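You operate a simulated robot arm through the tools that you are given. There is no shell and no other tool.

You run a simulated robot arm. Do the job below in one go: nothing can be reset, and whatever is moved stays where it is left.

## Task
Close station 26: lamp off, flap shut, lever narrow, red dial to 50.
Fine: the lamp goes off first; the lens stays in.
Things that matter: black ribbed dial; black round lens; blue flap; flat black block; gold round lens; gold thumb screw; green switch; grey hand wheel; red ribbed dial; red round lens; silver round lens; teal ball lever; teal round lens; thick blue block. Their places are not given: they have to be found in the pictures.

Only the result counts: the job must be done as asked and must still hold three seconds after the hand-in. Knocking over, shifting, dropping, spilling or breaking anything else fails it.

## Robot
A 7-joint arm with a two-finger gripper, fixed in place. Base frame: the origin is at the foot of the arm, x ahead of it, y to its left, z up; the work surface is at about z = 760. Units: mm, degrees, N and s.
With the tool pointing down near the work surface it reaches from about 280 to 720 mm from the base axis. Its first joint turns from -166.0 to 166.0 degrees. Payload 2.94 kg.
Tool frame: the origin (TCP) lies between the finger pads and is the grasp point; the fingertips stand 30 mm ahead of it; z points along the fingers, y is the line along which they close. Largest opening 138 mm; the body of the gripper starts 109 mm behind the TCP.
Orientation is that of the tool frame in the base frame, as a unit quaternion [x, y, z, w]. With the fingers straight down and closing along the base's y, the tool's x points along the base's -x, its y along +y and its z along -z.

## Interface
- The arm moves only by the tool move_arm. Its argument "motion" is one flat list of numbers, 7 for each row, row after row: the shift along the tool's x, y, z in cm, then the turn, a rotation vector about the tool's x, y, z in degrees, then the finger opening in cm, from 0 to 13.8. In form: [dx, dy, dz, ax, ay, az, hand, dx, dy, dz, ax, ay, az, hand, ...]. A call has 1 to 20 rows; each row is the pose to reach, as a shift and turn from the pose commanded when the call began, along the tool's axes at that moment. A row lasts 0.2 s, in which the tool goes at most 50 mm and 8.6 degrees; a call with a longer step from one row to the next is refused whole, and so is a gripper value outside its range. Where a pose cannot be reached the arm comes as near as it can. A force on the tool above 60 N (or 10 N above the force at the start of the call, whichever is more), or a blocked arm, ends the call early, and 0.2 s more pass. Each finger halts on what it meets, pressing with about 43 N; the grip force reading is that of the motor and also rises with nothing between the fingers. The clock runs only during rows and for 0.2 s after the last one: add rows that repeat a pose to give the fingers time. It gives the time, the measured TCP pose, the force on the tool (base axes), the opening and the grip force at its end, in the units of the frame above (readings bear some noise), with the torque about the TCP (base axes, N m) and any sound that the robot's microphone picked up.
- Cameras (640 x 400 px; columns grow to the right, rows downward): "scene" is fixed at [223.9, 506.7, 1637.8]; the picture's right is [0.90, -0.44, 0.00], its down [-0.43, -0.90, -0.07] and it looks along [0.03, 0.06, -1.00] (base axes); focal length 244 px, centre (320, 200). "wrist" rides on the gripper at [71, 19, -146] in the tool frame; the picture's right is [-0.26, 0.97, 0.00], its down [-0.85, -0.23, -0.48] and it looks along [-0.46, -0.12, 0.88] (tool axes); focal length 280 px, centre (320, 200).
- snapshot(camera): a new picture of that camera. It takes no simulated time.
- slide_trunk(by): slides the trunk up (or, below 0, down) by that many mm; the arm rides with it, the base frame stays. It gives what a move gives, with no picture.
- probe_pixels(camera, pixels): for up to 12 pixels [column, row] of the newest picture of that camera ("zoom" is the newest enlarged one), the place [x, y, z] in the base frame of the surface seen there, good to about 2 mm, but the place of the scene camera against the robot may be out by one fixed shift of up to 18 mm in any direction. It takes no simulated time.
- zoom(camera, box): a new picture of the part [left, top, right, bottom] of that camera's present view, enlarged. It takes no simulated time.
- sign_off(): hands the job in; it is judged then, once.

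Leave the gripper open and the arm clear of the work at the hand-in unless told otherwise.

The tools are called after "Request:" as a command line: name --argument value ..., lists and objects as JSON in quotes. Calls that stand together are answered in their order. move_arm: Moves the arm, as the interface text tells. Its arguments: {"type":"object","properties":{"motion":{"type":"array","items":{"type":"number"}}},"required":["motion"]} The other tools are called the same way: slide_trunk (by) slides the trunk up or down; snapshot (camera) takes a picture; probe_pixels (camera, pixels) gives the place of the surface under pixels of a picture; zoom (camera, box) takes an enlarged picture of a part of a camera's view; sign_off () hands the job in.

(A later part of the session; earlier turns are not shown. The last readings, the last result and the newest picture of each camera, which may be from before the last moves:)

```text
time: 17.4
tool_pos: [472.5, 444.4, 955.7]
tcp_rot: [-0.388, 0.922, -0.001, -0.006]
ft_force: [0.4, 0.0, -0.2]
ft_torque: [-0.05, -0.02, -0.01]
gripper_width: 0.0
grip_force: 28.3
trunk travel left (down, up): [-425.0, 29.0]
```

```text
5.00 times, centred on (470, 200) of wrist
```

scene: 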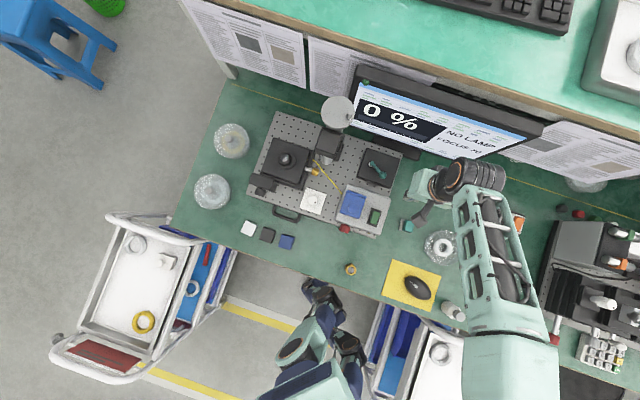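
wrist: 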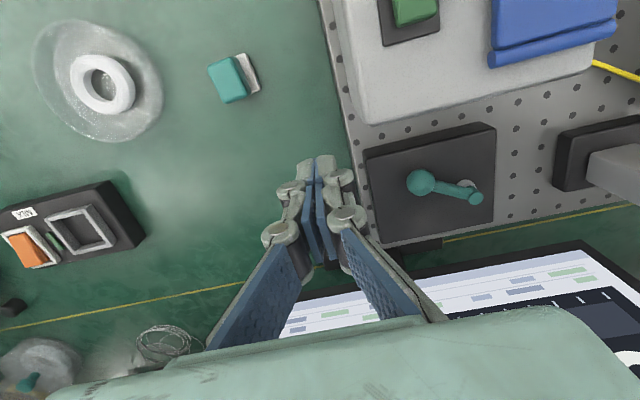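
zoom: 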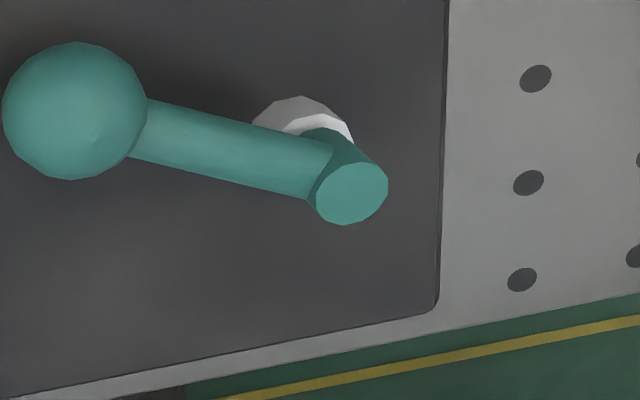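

I still see no labels. I'll check the papers on the wall and the rest of the bench for a legend.

Request:
zoom --camera "scene" --box '[500, 110, 640, 210]'

Request:
zoom --camera "scene" --box '[280, 30, 440, 110]'

Request:
zoom --camera "scene" --box '[330, 195, 400, 245]'

Request:
zoom --camera "wrist" --box '[0, 180, 210, 330]'

```text
4.00 times, centred on (570, 160) of scene
```

zoom: 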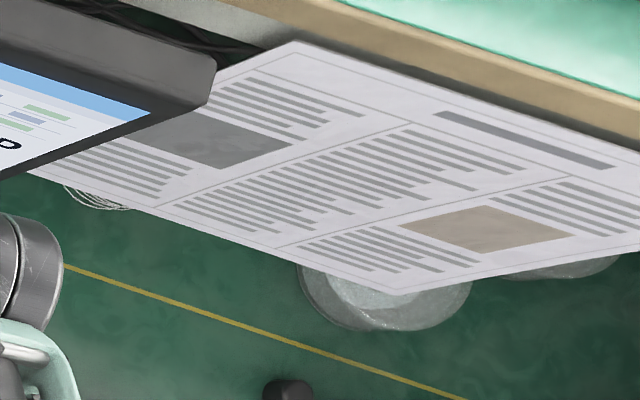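

```text
4.00 times, centred on (360, 70) of scene
```

zoom: 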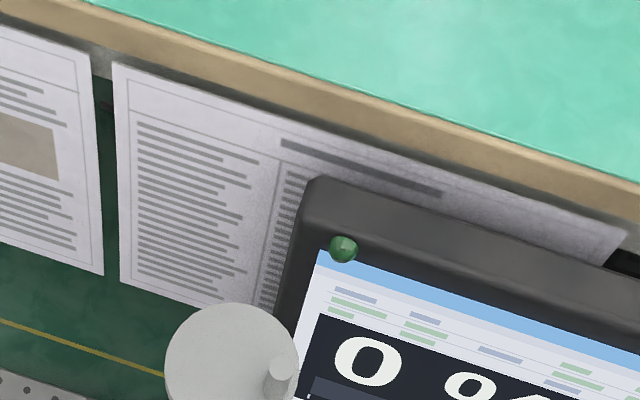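

```text
8.00 times, centred on (365, 220) of scene
```

zoom: 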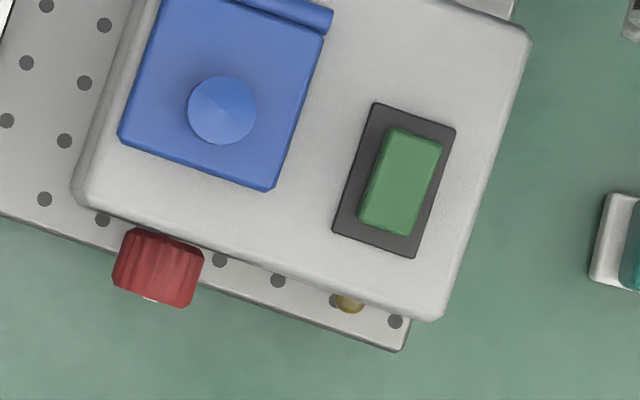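

```text
2.67 times, centred on (105, 255) of wrist
```

zoom: 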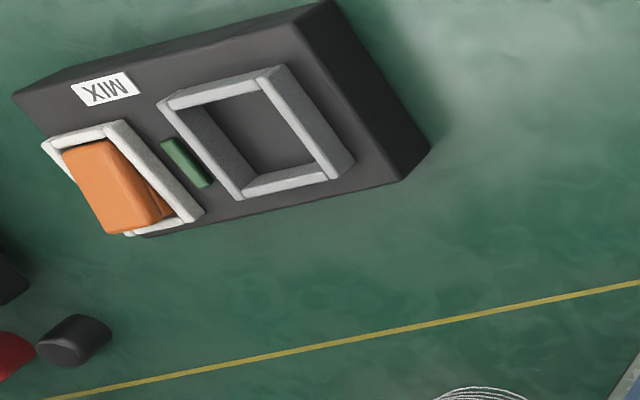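

The base's right face (towards -u) is only seen edge-on so far. I'll turn the tool 90° and look at the base from the right side, lower down.

Request:
move_arm --motion '[0.6, -0.5, 0, 0, 0, -8.2, 0, 1.2, -1, 0, 0, 0, -16.4, 0, 1.8, -1.5, 0, 0, 0, -24.6, 0, 2.4, -2, 0, 0, 0, -32.8, 0, 3, -2, 0, 0, 0, -41, 0, 3.6, -2, 0, 0, 0, -49.2, 0, 4.2, -2, 0, 0, 0, -57.4, 0, 4.6, -2, 0.5, 0, 0, -65.6, 0, 4.6, -2, 1, 0, 0, -73.8, 0, 4.6, -2, 2, 0, 0, -82, 0, 4.6, -2, 3, 0, 0, -90, 0, 4.6, -2, 3, 0, 0, -90, 0]'

Request:
snapshot --camera "wrist"

```text
time: 20.0
tool_pos: [453.7, 395.2, 929.9]
tcp_rot: [0.926, -0.376, -0.003, 0.005]
ft_force: [0.0, -0.1, -0.4]
ft_torque: [0.03, -0.01, 0.0]
gripper_width: 0.1
grip_force: 28.8
trunk travel left (down, up): [-425.0, 29.0]
```

```text
taken
```

wrist: 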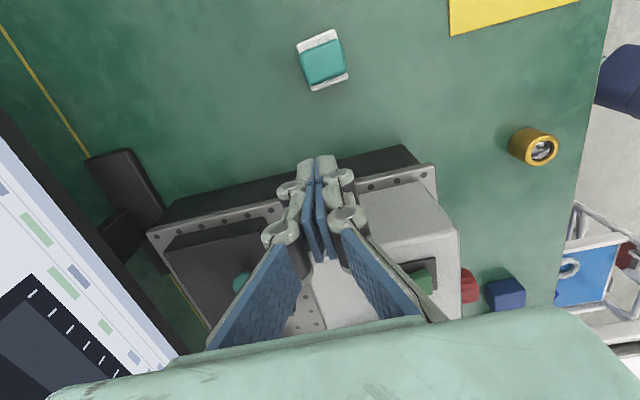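

Request:
zoom --camera "wrist" --box '[150, 190, 300, 310]'

Request:
zoom --camera "wrist" --box '[390, 160, 500, 320]'

```text
3.33 times, centred on (225, 250) of wrist
```

zoom: 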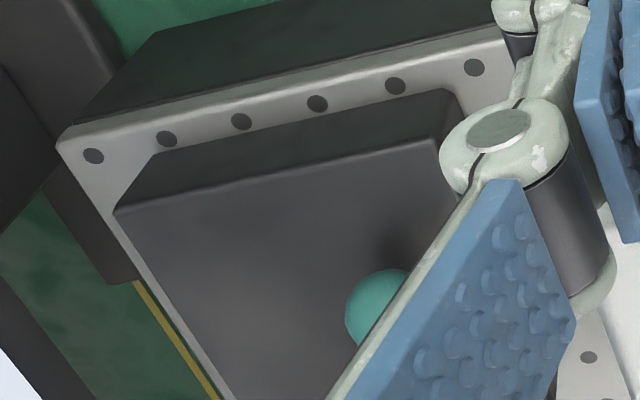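

```text
2.50 times, centred on (445, 240) of wrist
```

zoom: 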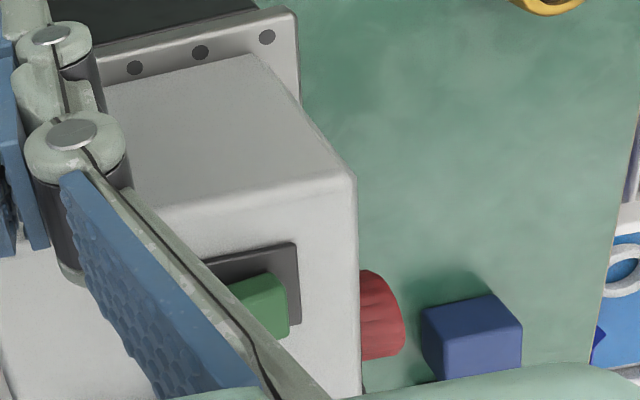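

The right face is blank too. I'll rise, turn back, and measure the base and lever outline more exactly to work out the lever's travel.

Request:
move_arm --motion '[0, 0, -3, 0, 0, 8.2, 0, 0, 0, -6, 0, 0, 16.4, 0, 0, 0, -9, 0, 0, 24.6, 0, 0, 0, -12, 0, 0, 32.8, 0, 0, 0, -15, 0, 0, 41, 0, 0, 0, -18, 0, 0, 49.2, 0, 0, 0, -18, 0, 0, 57.4, 0, 0, 0, -18, 0, 0, 65.6, 0, 0, 0, -18, 0, 0, 73.8, 0, 0, 0, -18, 0, 0, 82, 0, 0, 0, -18, 0, 0, 90, 0, 0, 0, -18, 0, 0, 90, 0]'

Request:
snapshot --camera "wrist"

Request:
snapshot --camera "scene"

```text
time: 22.6
tool_pos: [455.7, 397.7, 1110.2]
tcp_rot: [-0.387, 0.922, -0.001, -0.006]
ft_force: [-0.9, 0.2, 0.8]
ft_torque: [-0.01, -0.01, 0.0]
gripper_width: 0.0
grip_force: 28.6
trunk travel left (down, up): [-425.0, 29.0]
```

```text
taken
```

wrist: 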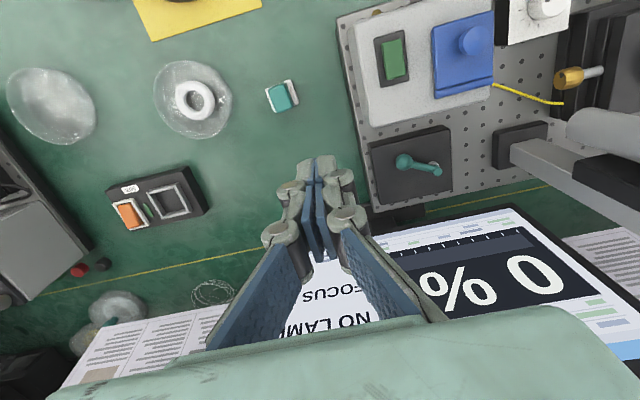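

```text
taken
```

scene: 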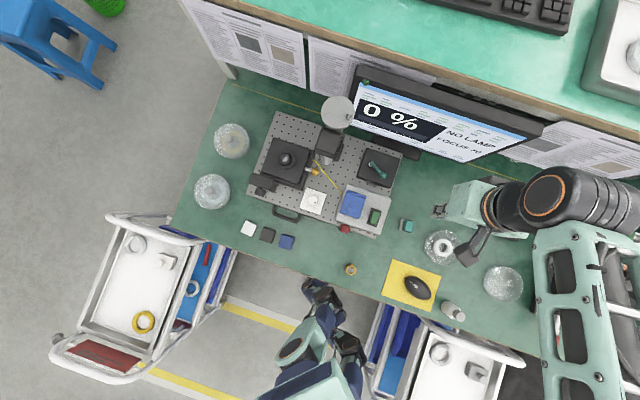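

Request:
zoom --camera "wrist" --box '[360, 115, 470, 215]'

Request:
probe_pixels --camera "wrist" --pixels '[[403, 162], [436, 171], [433, 166], [421, 167], [372, 150], [450, 130], [451, 192], [381, 204], [400, 185], [398, 163], [407, 162], [440, 180]]'

```text
4.00 times, centred on (415, 165) of wrist
```

zoom: 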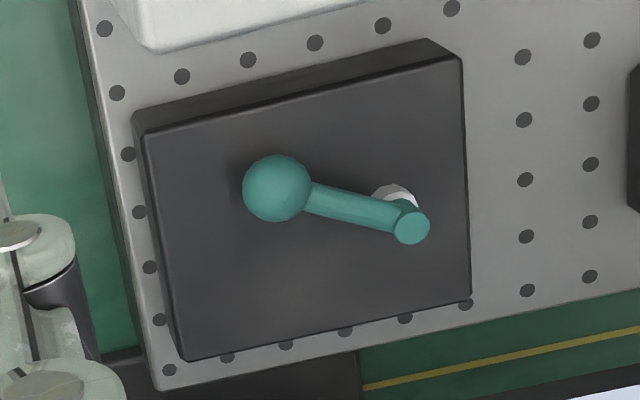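

```text
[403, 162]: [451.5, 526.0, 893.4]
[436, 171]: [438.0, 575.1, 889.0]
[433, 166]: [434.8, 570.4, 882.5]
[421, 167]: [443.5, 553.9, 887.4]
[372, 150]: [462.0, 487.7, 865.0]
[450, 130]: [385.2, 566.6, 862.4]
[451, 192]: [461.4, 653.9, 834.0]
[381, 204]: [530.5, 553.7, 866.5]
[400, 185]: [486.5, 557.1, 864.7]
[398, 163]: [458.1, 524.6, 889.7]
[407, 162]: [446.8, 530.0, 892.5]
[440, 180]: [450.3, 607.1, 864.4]
```

The base spans u -15..97 and in 158..252, with its top at z=865. The lever's hub is at u≈65, in≈203. The ball is at u≈20, in≈177, so the lever leans about 30° to the front of the base's midline. Its other end should be about 30° to the rear. I'll bring the closed fingers down in front of the ball.

Request:
move_arm --motion '[-2, 3, 0, 0, 0, 0, 0, -4, 6, 0, 0, 0, 0, 0, -6, 9, 0, 0, 0, 0, 0, -6, 9, 4, 0, 0, 0, 0, -6, 9, 8, 0, 0, 0, 0, -6, 9, 12, 0, 0, 0, 0, -6, 9, 15, 0, 0, 0, 0, -6, 9, 15, 0, 0, 0, 0]'

Request:
snapshot --camera "wrist"

Request:
snapshot --camera "scene"

```text
time: 24.4
tool_pos: [430.7, 500.2, 961.0]
tcp_rot: [-0.388, 0.921, 0.0, -0.006]
ft_force: [0.3, 1.0, 0.1]
ft_torque: [-0.02, 0.0, -0.01]
gripper_width: 0.1
grip_force: 28.5
trunk travel left (down, up): [-425.0, 29.0]
```

```text
taken
```

wrist: 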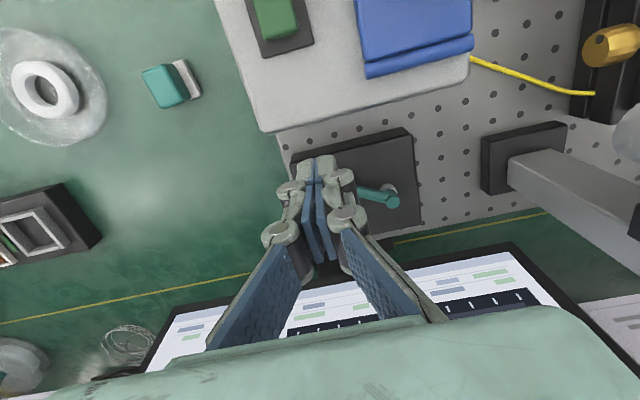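

```text
taken
```

scene: 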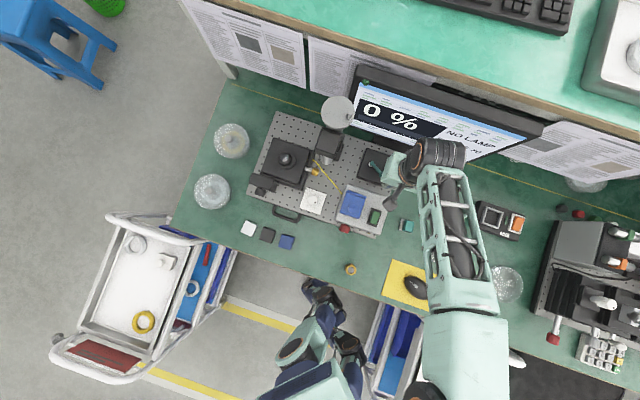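

The tips are at u=17.6, in=143.7, in front of the ball. I'll go down to tip z about 875.

Request:
move_arm --motion '[0, 0, 2, 0, 0, 0, 0, 0, 0, 4, 0, 0, 0, 0, 0, 0, 5.4, 0, 0, 0, 0, 0, 0, 5.4, 0, 0, 0, 0]'

Request:
zoom --camera "wrist" --box '[240, 80, 460, 260]'

```text
time: 25.4
tool_pos: [432.2, 503.1, 906.9]
tcp_rot: [-0.388, 0.922, 0.0, -0.006]
ft_force: [-1.0, 1.1, -0.3]
ft_torque: [-0.02, -0.02, -0.01]
gripper_width: 0.0
grip_force: 28.1
trunk travel left (down, up): [-425.0, 29.0]
```

```text
2.22 times, centred on (350, 170) of wrist
```

zoom: 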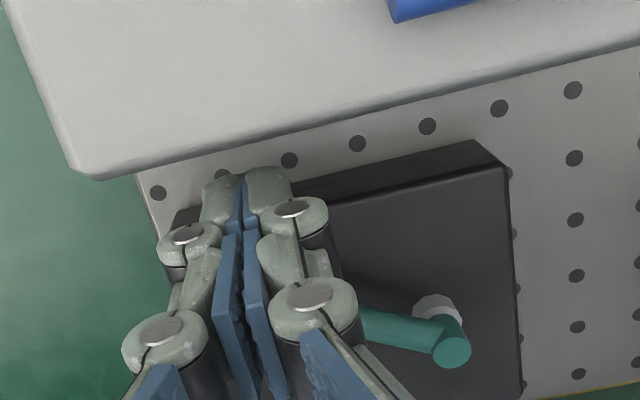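

I'm in place in front of the ball. I'll push to the rear 3 cm in small steps and watch the force.

Request:
move_arm --motion '[-0.6, 0, 0, 0, 0, 0, 0, -1.2, 0, 0, 0, 0, 0, 0, -1.8, 0, 0, 0, 0, 0, 0, -2.4, 0, 0, 0, 0, 0, 0, -3.0, 0, 0, 0, 0, 0, 0]'

Request:
zoom --camera "wrist" --box '[240, 80, 460, 260]'

```text
time: 26.6
tool_pos: [442.5, 511.5, 906.4]
tcp_rot: [-0.389, 0.921, -0.007, -0.018]
ft_force: [-35.2, -43.3, 11.2]
ft_torque: [-0.94, 0.67, 0.21]
gripper_width: 0.0
grip_force: 28.7
trunk travel left (down, up): [-425.0, 29.0]
```

```text
2.22 times, centred on (350, 170) of wrist
```

zoom: 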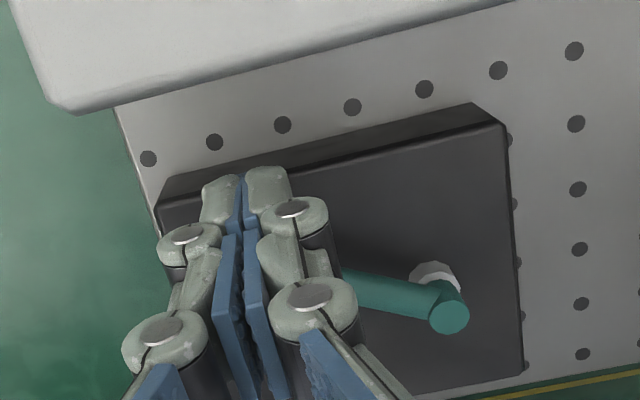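

The push met 57 N with the ball hardly moving, so the lever doesn't travel that way, or is at its stop. I'll back off and check that nothing shifted.

Request:
move_arm --motion '[1, 0, 0, 0, 0, 0, 0, 2, 0, 0, 0, 0, 0, 0, 2, 0, -3, 0, 0, 0, 0, 2, 0, -8, 0, 0, 0, 0, 2, -4, -12, 0, 0, 0, 0, 2, -8, -16, 0, 0, 0, 0, 2, -11, -16, 0, 0, 0, 0, 2, -11, -16, 0, 0, 0, 0]'

Request:
snapshot --camera "wrist"

Request:
snapshot --camera "scene"

Request:
zoom --camera "scene" --box '[240, 90, 420, 250]'

```text
refused: row 5 steps farther than a row can; nothing moved
```

```text
taken
```

wrist: 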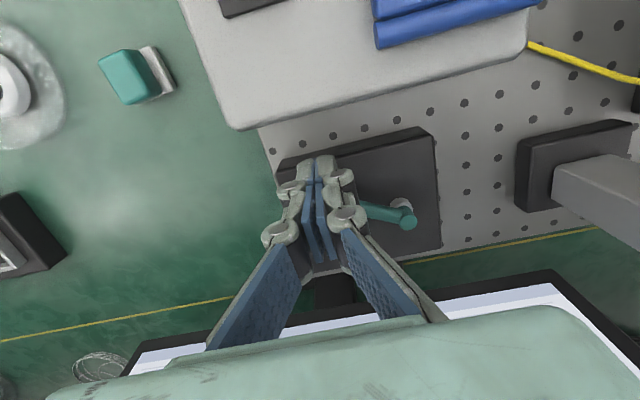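

```text
taken
```

scene: 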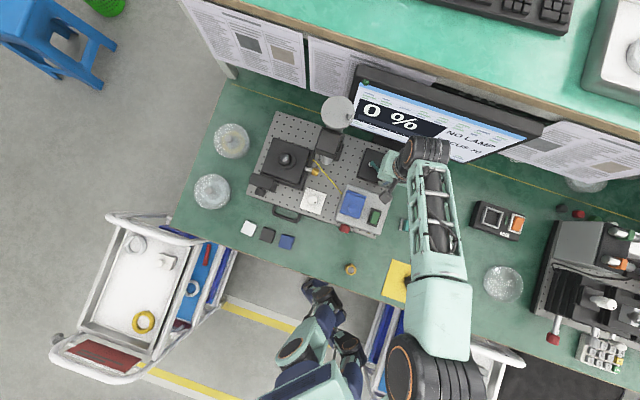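

```text
2.50 times, centred on (330, 170) of scene
```

zoom: 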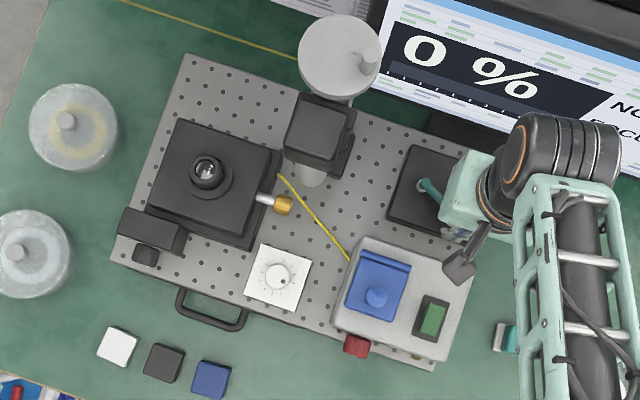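

The board has not moved (its corners are at the same pixels). I'll back off in smaller steps.

Request:
move_arm --motion '[1, 0, 0, 0, 0, 0, 0, 2, 0, 0, 0, 0, 0, 0, 2, 0, -3, 0, 0, 0, 0, 2, 0, -7, 0, 0, 0, 0, 2, -2.5, -10, 0, 0, 0, 0, 2, -6, -13, 0, 0, 0, 0, 2, -9, -16, 0, 0, 0, 0, 2, -11, -16, 0, 0, 0, 0, 2, -11, -16, 0, 0, 0, 0]'

Request:
snapshot --camera "wrist"

Request:
zoom --camera "scene" --box '[340, 140, 410, 200]'

```text
time: 28.6
tool_pos: [515.9, 431.8, 1065.6]
tcp_rot: [-0.388, 0.922, -0.001, -0.006]
ft_force: [0.3, 0.5, 0.8]
ft_torque: [0.01, 0.01, 0.02]
gripper_width: 0.0
grip_force: 28.6
trunk travel left (down, up): [-425.0, 29.0]
```

```text
taken
```

wrist: 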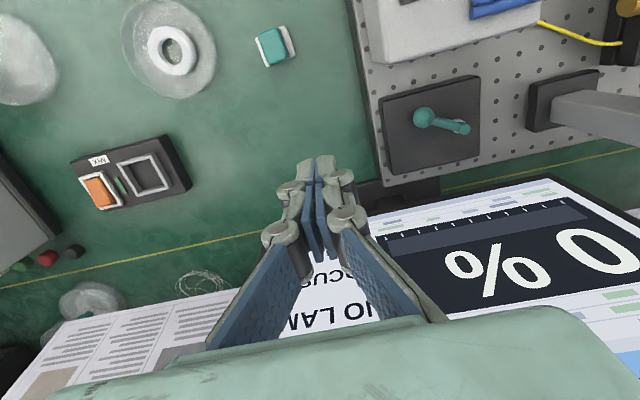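

```text
6.67 times, centred on (375, 170) of scene
```

zoom: 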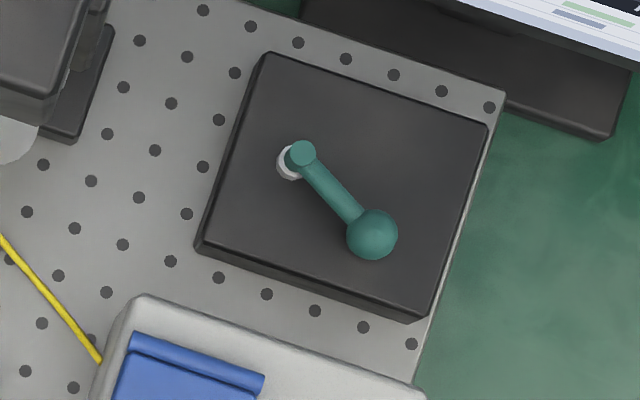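

The lever is exactly where it was, so that side is a hard stop. I'll turn the tool 90° so the fingers can straddle the ball front and back, open them to 5 cm, and hover above the ball.

Request:
move_arm --motion '[-0.2, 1, 0, 0, 0, -8.2, 1, -0.4, 2, 0, 0, 0, -16.4, 2, -0.6, 3, 0, 0, 0, -24.6, 3, -0.8, 4, 0, 0, 0, -32.8, 4, -1, 5, 0, 0, 0, -41, 5, -1.2, 6, 0, 0, 0, -49.2, 5, -1.4, 7, 0, 0, 0, -57.4, 5, -1.6, 8, 0, 0, 0, -65.6, 5, -1.8, 9, 3, 0, 0, -73.8, 5, -2, 10, 6, 0, 0, -82, 5, -2.3, 11.1, 9, 0, 0, -90, 5, -2.3, 11.1, 9, 0, 0, -90, 5]'

Request:
snapshot --camera "wrist"

Request:
snapshot --camera "scene"

```text
time: 31.2
tool_pos: [452.8, 527.0, 974.5]
tcp_rot: [0.927, -0.376, -0.004, 0.005]
ft_force: [-0.1, -0.1, 0.5]
ft_torque: [0.0, 0.0, 0.03]
gripper_width: 50.2
grip_force: 0.1
trunk travel left (down, up): [-425.0, 29.0]
```

```text
taken
```

wrist: 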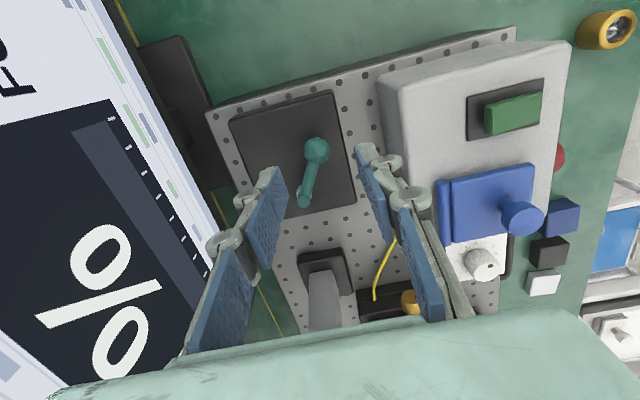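

```text
taken
```

scene: 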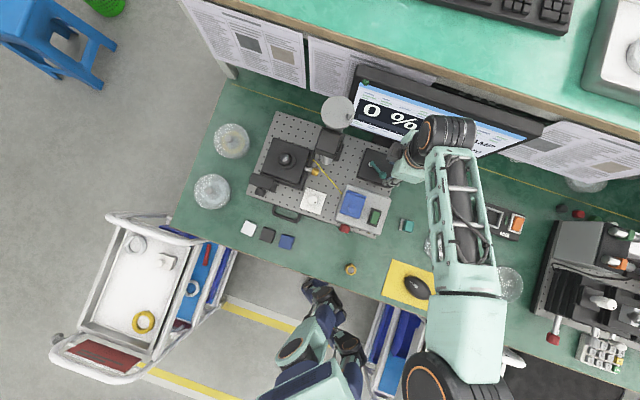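

The lever sits between the fingers at (315,150)–(303,197). I'll zoom in on it and probe the hub and the ball from here.

Request:
zoom --camera "wrist" --box '[220, 80, 380, 240]'

Request:
probe_pixels --camera "wrist" --pixels '[[317, 150], [312, 145], [322, 156], [303, 198], [308, 178], [300, 190], [290, 120], [340, 180], [310, 215]]'

```text
2.50 times, centred on (300, 160) of wrist
```

zoom: 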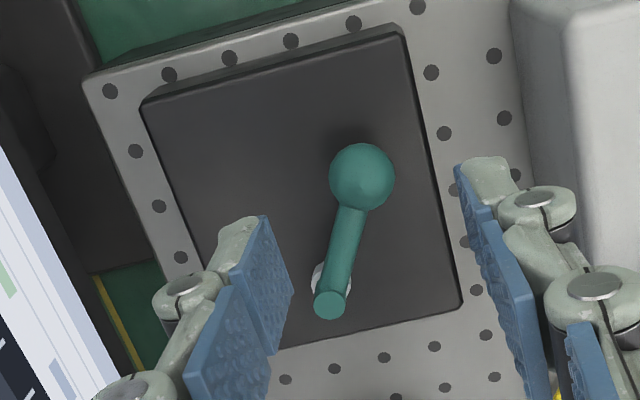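

```text
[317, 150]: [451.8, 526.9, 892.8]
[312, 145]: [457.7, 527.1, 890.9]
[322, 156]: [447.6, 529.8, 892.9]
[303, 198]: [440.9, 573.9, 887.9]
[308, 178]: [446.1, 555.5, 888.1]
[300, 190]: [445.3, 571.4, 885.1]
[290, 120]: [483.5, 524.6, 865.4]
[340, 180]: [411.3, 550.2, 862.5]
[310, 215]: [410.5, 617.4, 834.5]
```

The ball's centre is about (452,527,883) and the tool is right above it. I'll descend to tip z about 872, then push gently towards the front with the rear finger.

Request:
move_arm --motion '[0, 0, 3, 0, 0, 0, 5, 0, 0, 6, 0, 0, 0, 5, 0, 0, 7.2, 0, 0, 0, 5, 0, 0, 7.2, 0, 0, 0, 5, 0, 0.7, 7.2, 0, 0, 0, 5, 0, 1.2, 7.2, 0, 0, 0, 5, 0, 1.6, 7.2, 0, 0, 0, 5, 0, 2.0, 7.2, 0, 0, 0, 5, 0, 2.4, 7.2, 0, 0, 0, 5, 0, 2.8, 7.2, 0, 0, 0, 5]'

Request:
snapshot --camera "wrist"

```text
time: 33.4
tool_pos: [434.2, 506.9, 902.6]
tcp_rot: [0.926, -0.377, -0.004, 0.005]
ft_force: [5.4, 7.7, -0.1]
ft_torque: [-0.08, 0.06, -0.02]
gripper_width: 50.1
grip_force: 0.0
trunk travel left (down, up): [-425.0, 29.0]
```

```text
taken
```

wrist: 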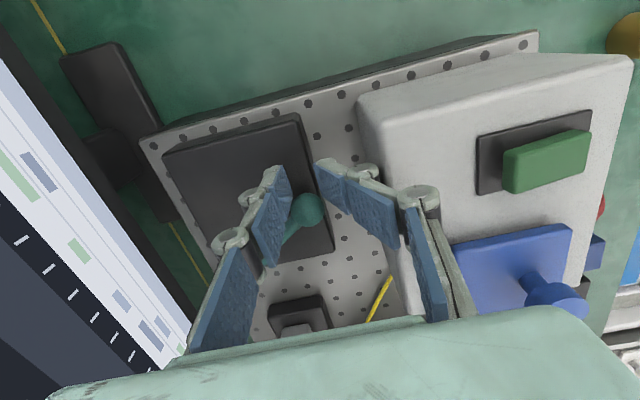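

The lever follows towards the front with only about 9 N, so that is its direction of travel. To follow its arc around the hub, I'll turn the tool with the lever, keeping the fingers on both sides of the ball.

Request:
move_arm --motion '[0, -0.6, 0, 0, 0, 0, 5, -0.4, -0.9, 0, 0, 0, 7.5, 5, -0.8, -0.9, 0, 0, 0, 15, 5, -1.1, -0.9, 0, 0, 0, 22.5, 5, -1.4, -0.9, 0, 0, 0, 30, 5, -1.7, -0.9, 0, 0, 0, 37.5, 5, -2.0, -0.9, 0, 0, 0, 45, 5, -2.0, -0.9, 0, 0, 0, 45, 5]'

Request:
snapshot --camera "wrist"

Request:
zoom --camera "wrist" --box '[240, 100, 420, 260]'

```text
time: 35.2
tool_pos: [424.9, 525.7, 902.4]
tcp_rot: [0.71, -0.704, -0.001, 0.006]
ft_force: [-0.2, -0.3, 0.2]
ft_torque: [-0.01, 0.0, -0.01]
gripper_width: 50.2
grip_force: 0.1
trunk travel left (down, up): [-425.0, 29.0]
```

```text
taken
```

wrist: 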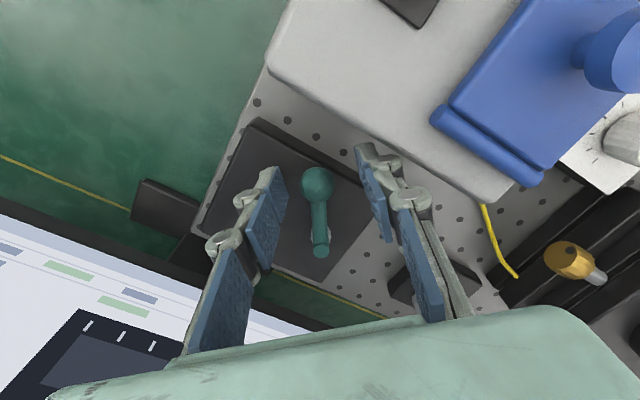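

```text
2.50 times, centred on (330, 180) of wrist
```

zoom: 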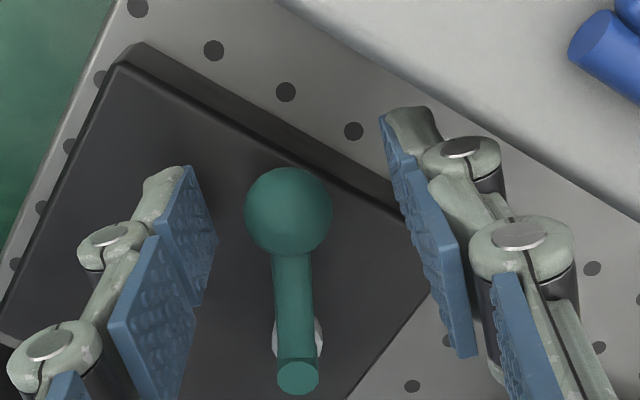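

The ball now sits between the fingers. I'll probe it and the hub to measure how far the lever has turned.

Request:
probe_pixels --camera "wrist" --pixels '[[317, 183], [314, 178], [320, 188], [320, 250], [319, 225], [272, 180], [360, 150]]'

Request:
zoom --camera "scene" --box '[340, 60, 540, 200]'

```text
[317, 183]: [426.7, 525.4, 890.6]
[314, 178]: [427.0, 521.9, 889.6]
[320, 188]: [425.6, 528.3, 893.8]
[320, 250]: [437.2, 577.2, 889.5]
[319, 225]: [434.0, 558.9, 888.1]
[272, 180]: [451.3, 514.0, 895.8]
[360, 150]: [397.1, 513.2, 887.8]
```

```text
2.86 times, centred on (440, 130) of scene
```

zoom: 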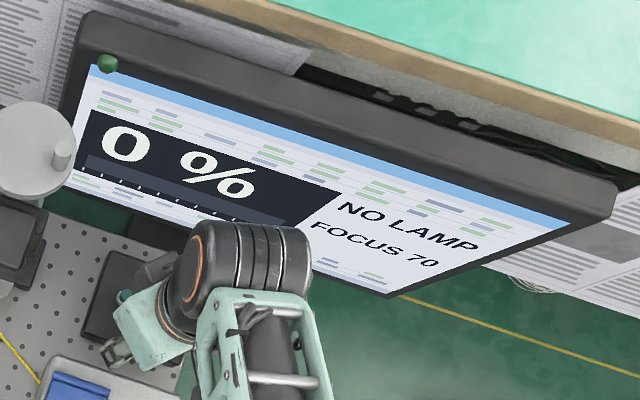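

The lever has turned from about 32° to 57° around the hub. I'll narrow the fingers to 2.6 cm around the ball and carry on along the arc to about 90°, watching for the stop.

Request:
move_arm --motion '[0, 0, 0, 0, 0, 5, 4.2, 0, 0, 0, 0, 0, 10, 3.4, -0.12, 0.19, 0, 0, 0, 15, 2.6, -0.28, 0.61, 0, 0, 0, 20, 2.6, -0.45, 1.02, 0, 0, 0, 25, 2.6, -0.67, 1.42, 0, 0, 0, 30, 2.6, -0.92, 1.79, 0, 0, 0, 35, 2.6, -1.2, 2.14, 0, 0, 0, 40, 2.6, -1.51, 2.47, 0, 0, 0, 45, 2.6]'

Request:
snapshot --camera "wrist"

Request:
zoom --camera "wrist" --box '[240, 100, 420, 260]'

```text
time: 37.2
tool_pos: [399.5, 541.1, 902.8]
tcp_rot: [-0.389, 0.921, -0.001, -0.006]
ft_force: [-0.1, 0.2, -1.3]
ft_torque: [-0.01, 0.0, -0.01]
gripper_width: 26.3
grip_force: 0.0
trunk travel left (down, up): [-425.0, 29.0]
```

```text
taken
```

wrist: 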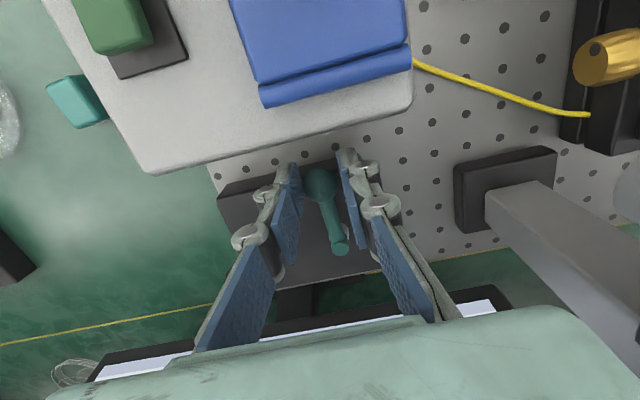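

```text
2.50 times, centred on (330, 180) of wrist
```

zoom: 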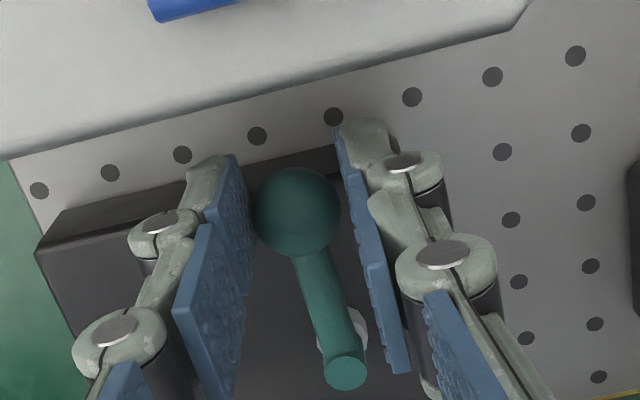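

The force is low and the lever is following. I'll check the place of the post foot, at (455-555,150-230), before going further.

Request:
probe_pixels --camera "wrist" --pixels '[[462, 180], [470, 220], [480, 165], [490, 210], [321, 184], [340, 248], [330, 215]]'

Request:
zoom --camera "scene" --box '[340, 60, 540, 200]'

```text
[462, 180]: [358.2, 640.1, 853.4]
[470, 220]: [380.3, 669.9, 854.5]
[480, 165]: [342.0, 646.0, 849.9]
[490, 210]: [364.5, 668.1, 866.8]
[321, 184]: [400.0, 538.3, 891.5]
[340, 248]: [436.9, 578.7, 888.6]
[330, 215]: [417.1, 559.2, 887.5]
```

```text
2.86 times, centred on (440, 130) of scene
```

zoom: 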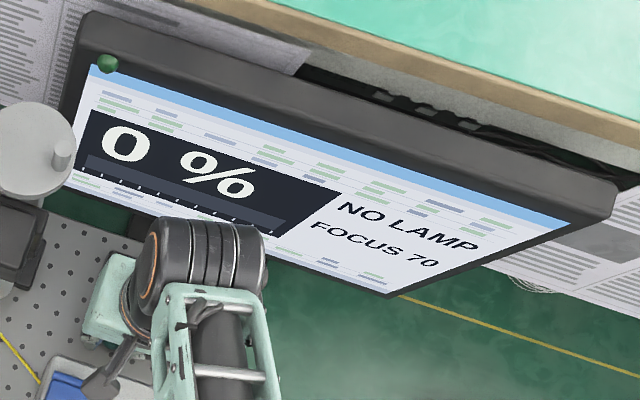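

The lever now points straight to the front (90°), with no stop yet, and the post foot is far away at u≥167. I'll continue along the arc.

Request:
move_arm --motion '[-0.04, 0.45, 0, 0, 0, 5, 2.6, -0.11, 0.89, 0, 0, 0, 10, 2.6, -0.22, 1.33, 0, 0, 0, 15, 2.6, -0.37, 1.75, 0, 0, 0, 20, 2.6, -0.56, 2.16, 0, 0, 0, 25, 2.6, -0.78, 2.55, 0, 0, 0, 30, 2.6]'

Request:
zoom --camera "wrist" --box '[220, 100, 440, 280]'

```text
time: 38.6
tool_pos: [389.8, 560.5, 904.9]
tcp_rot: [-0.136, 0.991, -0.004, -0.004]
ft_force: [10.7, -11.7, 1.0]
ft_torque: [-0.29, -0.25, 0.06]
gripper_width: 35.8
grip_force: 7.6
trunk travel left (down, up): [-425.0, 29.0]
```

```text
2.22 times, centred on (330, 190) of wrist
```

zoom: 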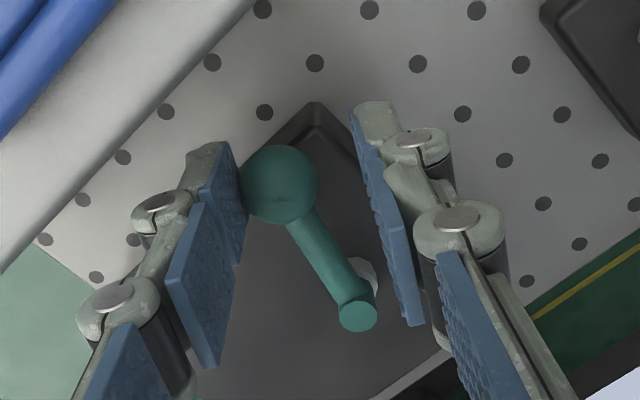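

The fingers are being spread and the force has risen, so the lever has reached its other stop. I'll back off and measure.

Request:
move_arm --motion '[0, -0.8, 0, 0, 0, 0, 4.4, 0, -0.8, 0, 0, 0, 0, 4.4]'

Request:
snapshot --camera "wrist"

Request:
zoom --camera "wrist" --box '[220, 100, 440, 280]'

```text
time: 39.2
tool_pos: [389.1, 556.3, 905.0]
tcp_rot: [-0.137, 0.991, -0.002, -0.006]
ft_force: [-0.8, 0.3, -0.4]
ft_torque: [0.0, 0.01, 0.01]
gripper_width: 44.0
grip_force: 0.1
trunk travel left (down, up): [-425.0, 29.0]
```

```text
taken
```

wrist: 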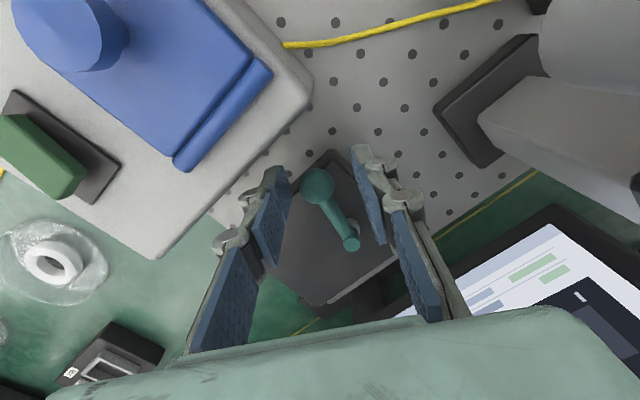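

```text
2.22 times, centred on (330, 190) of wrist
```

zoom: 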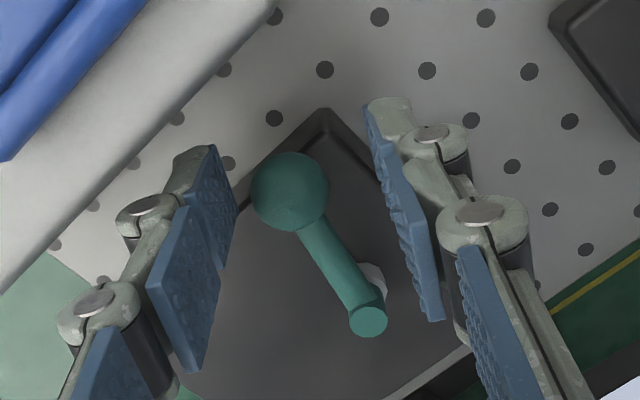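

Request:
probe_pixels --camera "wrist" --pixels '[[318, 186], [314, 182], [323, 190], [350, 243], [335, 212]]'

Request:
zoom --camera "scene" --box '[320, 60, 540, 240]'

```text
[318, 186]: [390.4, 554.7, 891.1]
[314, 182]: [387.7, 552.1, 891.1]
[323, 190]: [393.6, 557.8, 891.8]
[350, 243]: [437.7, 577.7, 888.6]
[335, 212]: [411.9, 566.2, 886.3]
```

```text
2.22 times, centred on (430, 150) of scene
```

zoom: 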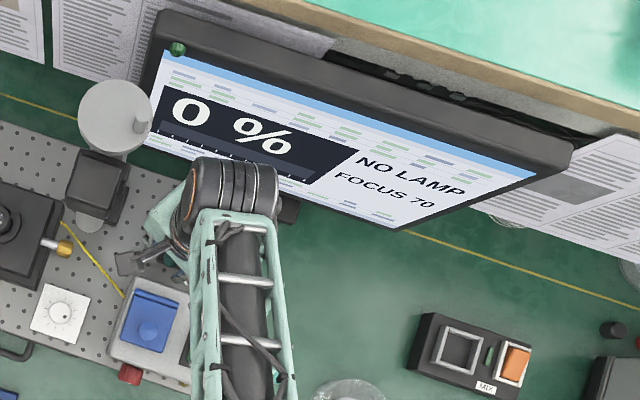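

The lever now stands at about 111° against the stop; it began at about 31°. I'll open a little, lift straight up off the ball, and look at everything again for any sign of the narrow/wide state.

Request:
move_arm --motion '[0, 0, -3, 0, 0, 0, 5, 0, 0, -7, 0, 0, 0, 5, 0, 0, -11, 0, 0, 0, 5, 0, 0, -15, 0, 0, 0, 5, 1.5, -3, -18, 0, 0, 0, 5, 3, -6, -18, 0, 0, 0, 5, 5, -9, -18, 0, 0, 0, 5, 5, -9, -18, 0, 0, 0, 5]'

Request:
snapshot --camera "wrist"

Request:
snapshot --camera "scene"

```text
time: 41.0
tool_pos: [367.9, 457.4, 1085.1]
tcp_rot: [-0.136, 0.991, -0.002, -0.007]
ft_force: [0.6, 0.0, -0.2]
ft_torque: [0.01, -0.01, -0.01]
gripper_width: 50.0
grip_force: 0.1
trunk travel left (down, up): [-425.0, 29.0]
```

```text
taken
```

wrist: 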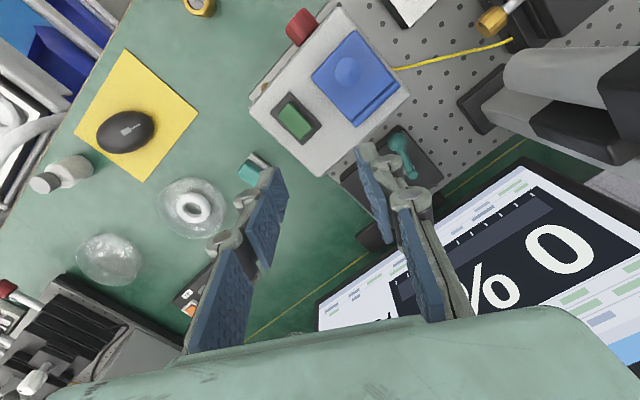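

```text
taken
```

scene: 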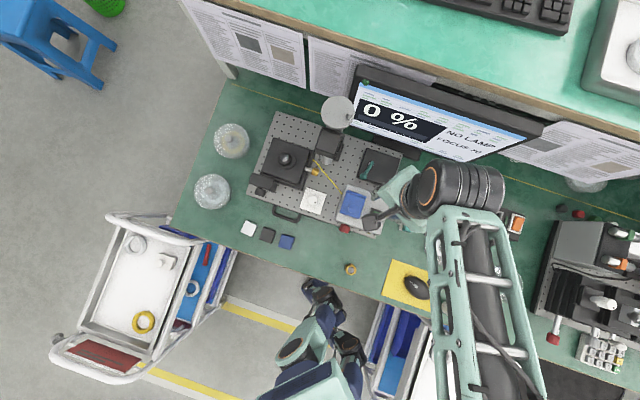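

Request:
zoom --camera "scene" --box '[240, 90, 420, 250]'

Request:
zoom --camera "wrist" --box '[340, 60, 560, 220]'

Request:
zoom --camera "scene" --box '[345, 140, 405, 195]'

```text
2.50 times, centred on (330, 170) of scene
```

zoom: 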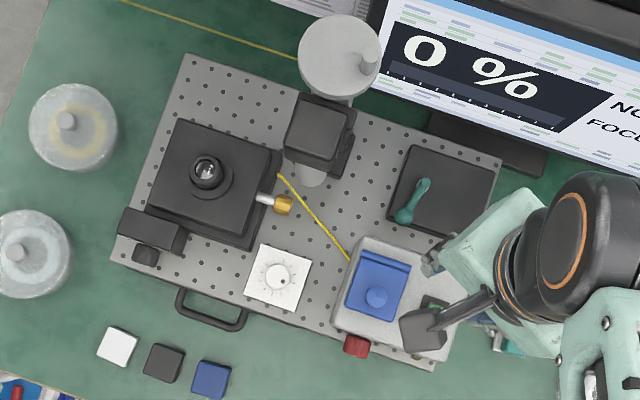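

```text
2.50 times, centred on (450, 140) of wrist
```

zoom: 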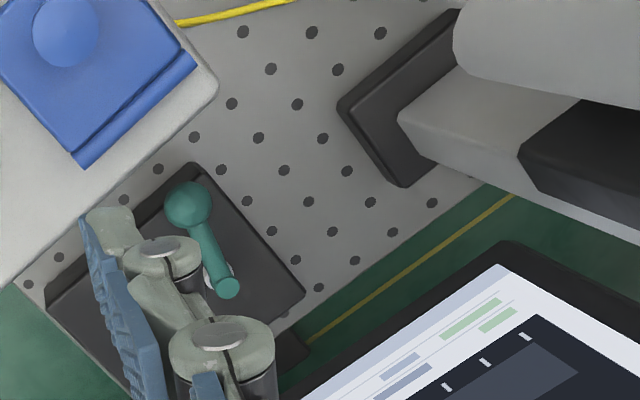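

```text
7.27 times, centred on (375, 168) of scene
```

zoom: 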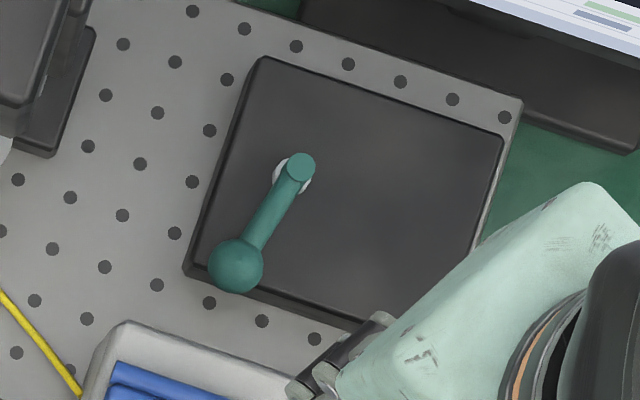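

There are no words on the top or front of the base. I'll check its left face from high on the left, staying above the post head.

Request:
move_arm --motion '[0, 0, -4, 0, 0, 0, 5, 0, 0, -8, 0, 0, 0, 5, 0, 0, -11.5, 0, 0, 0, 5, 1, 4, -11.5, 0, 0, 0, 5, 2, 8, -11.5, 0, 0, 0, 5, 3, 12, -11.5, 0, 0, 0, 5, 3.57, 14.7, -11.5, 0, 0, 0, 5, 3.57, 14.7, -11.5, 0, 0, 0, 5]'

Request:
snapshot --camera "wrist"

```text
time: 42.8
tool_pos: [294.2, 590.6, 1200.3]
tcp_rot: [-0.136, 0.991, -0.002, -0.006]
ft_force: [0.1, 0.5, 1.0]
ft_torque: [-0.05, -0.01, 0.04]
gripper_width: 50.2
grip_force: 0.1
trunk travel left (down, up): [-425.0, 29.0]
```

```text
taken
```

wrist: 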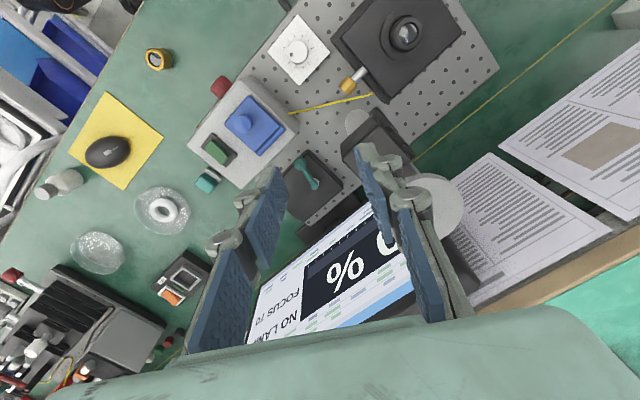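

Request:
zoom --camera "wrist" --box '[270, 140, 360, 230]'

Request:
zoom --camera "wrist" --box '[180, 10, 480, 200]'

```text
4.44 times, centred on (315, 185) of wrist
```

zoom: 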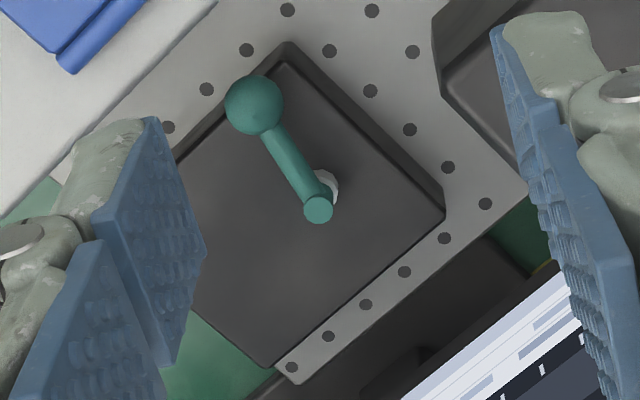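

```text
2.11 times, centred on (330, 105) of wrist
```

zoom: 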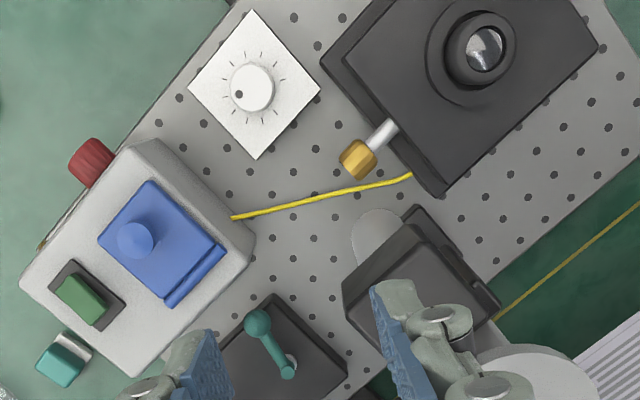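

All visible faces of the lever base are blank. The lever started hard against one stop and now rests at its only other stop, so I take this new one as the narrow end. Next is the red dial. I'll go to the front of the box and tilt the tool so the camera can read the scale around the knob.

Request:
move_arm --motion '[1.05, -3.75, 0, 0, 0, -4.3, 5, 2.1, -7.5, 0, 0, 0, -8.6, 5, 3.15, -11.2, 0, 0, 0, -12.9, 5, 4.2, -15, 0, 0, 0, -17.2, 5, 5.25, -18.7, 2, 0, 0, -21.5, 5, 6.3, -22.5, 5, 0, 0, -25.8, 5, 7.34, -26.2, 8, 0, 0, -30, 5, 7.34, -26.2, 10, 0, 0, -30, 5]'

Request:
move_arm --motion '[0, 0, 4, 0, -8, 0, 5, 0, 0, 8, 0, -16, 0, 5, 0, 0, 12, 0, -24, 0, 5, 0, 0, 16, 0, -32, 0, 5, 0, 0, 19, 0, -40, 0, 5, 0, 0, 19, 0, -40, 0, 5]'

Request:
snapshot --camera "wrist"

```text
time: 44.6
tool_pos: [293.9, 316.8, 1099.8]
tcp_rot: [-0.389, 0.921, -0.001, -0.006]
ft_force: [-0.6, 0.4, 0.5]
ft_torque: [0.02, 0.0, 0.0]
gripper_width: 49.8
grip_force: 0.0
trunk travel left (down, up): [-425.0, 29.0]
```

```text
time: 46.0
tool_pos: [299.7, 329.4, 906.0]
tcp_rot: [-0.365, 0.868, 0.133, 0.309]
ft_force: [0.6, 0.2, -0.9]
ft_torque: [-0.01, 0.04, 0.02]
gripper_width: 49.9
grip_force: 0.0
out of reach, approached as far as the arm can: row 5, 6
trunk travel left (down, up): [-425.0, 29.0]
```

```text
taken
```

wrist: 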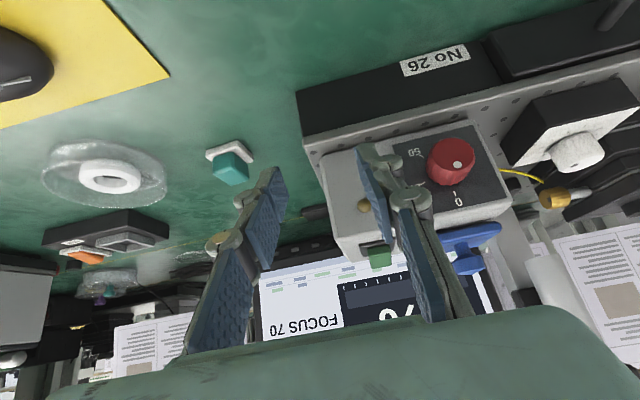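

The arm was at the edge of its reach for that tilt, but the dial is in view at (450,165). I'll zoom in on the scale.

Request:
zoom --camera "wrist" --box '[385, 115, 515, 215]'

Request:
probe_pixels --camera "wrist" --pixels '[[455, 160], [458, 165], [436, 165], [471, 150], [450, 184], [448, 145], [417, 153], [460, 203], [495, 190], [480, 130]]'

```text
4.00 times, centred on (450, 165) of wrist
```

zoom: 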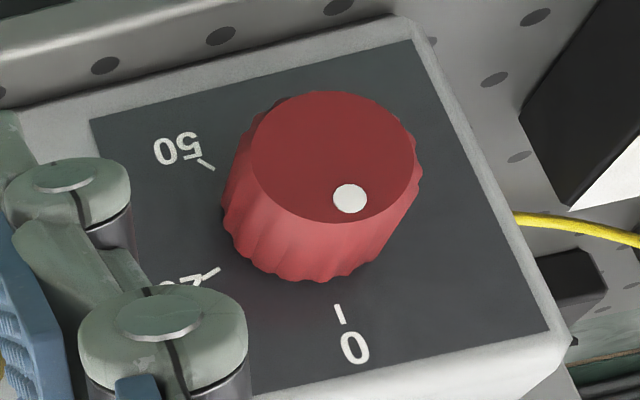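

```text
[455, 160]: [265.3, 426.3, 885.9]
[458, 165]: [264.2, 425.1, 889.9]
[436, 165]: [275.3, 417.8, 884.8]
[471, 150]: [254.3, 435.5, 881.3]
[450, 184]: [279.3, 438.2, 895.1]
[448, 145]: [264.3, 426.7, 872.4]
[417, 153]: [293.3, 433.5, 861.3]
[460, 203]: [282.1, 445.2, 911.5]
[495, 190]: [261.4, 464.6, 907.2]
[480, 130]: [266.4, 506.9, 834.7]
```

The scale shows 0 at the top of the panel, then 20, then 50, with a white dot on the knob near 0. I'll probe the ticks, the dot and the knob face to measure the angles.

Request:
probe_pixels --camera "zoom" --pixels '[[338, 308], [342, 322], [218, 268], [206, 276], [200, 158], [212, 168], [350, 198], [335, 158], [256, 158], [413, 158], [335, 96], [330, 218]]'

```text
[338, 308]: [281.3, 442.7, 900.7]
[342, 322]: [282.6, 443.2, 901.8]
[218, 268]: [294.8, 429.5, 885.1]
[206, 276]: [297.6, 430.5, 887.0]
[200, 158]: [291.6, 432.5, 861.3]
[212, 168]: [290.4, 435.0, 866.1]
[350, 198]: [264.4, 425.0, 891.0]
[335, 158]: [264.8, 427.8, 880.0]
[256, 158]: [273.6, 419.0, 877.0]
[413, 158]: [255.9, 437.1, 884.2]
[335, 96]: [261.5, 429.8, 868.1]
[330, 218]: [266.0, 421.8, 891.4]
```

The knob's centre is at about u=85.5, z=880, radius 13, and it sticks out 24 mm. The dot is near the top (about 5°), 0 is at the top, and the 50 tick is at about 139° clockwise. A horizontal tool would be out of reach. So I'll grip the knob from above with vertical fingers in front of the panel, and turn it by tilting the gripper sideways about the knob's axis. First I'll level the tool and rise.

Request:
move_arm --motion '[-1.5, 0, -1.8, 0, 8, 0, 4, -3, 0, -3.6, 0, 16, 0, 4, -4.5, 0, -5.4, 0, 24, 0, 4, -6, 0, -7.2, 0, 32, 0, 4, -7.7, 0, -9.2, 0, 40, 0, 4, -7.7, 0, -9.2, 0, 40, 0, 4]'

Request:
snapshot --camera "wrist"

```text
time: 47.4
tool_pos: [303.2, 327.7, 1027.3]
tcp_rot: [-0.388, 0.921, -0.001, -0.007]
ft_force: [0.6, 0.6, 0.3]
ft_torque: [-0.01, -0.01, -0.01]
gripper_width: 40.1
grip_force: 0.1
trunk travel left (down, up): [-425.0, 29.0]
```

```text
taken
```

wrist: 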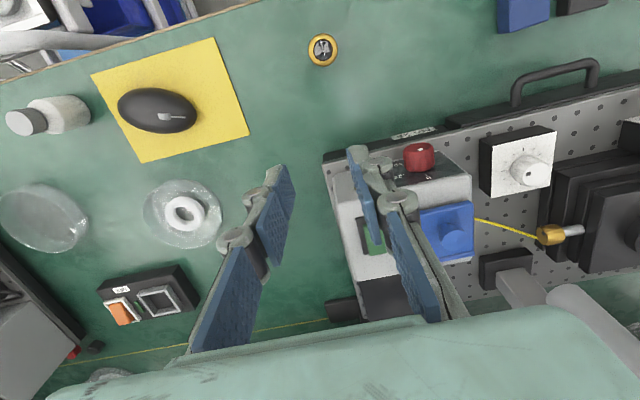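

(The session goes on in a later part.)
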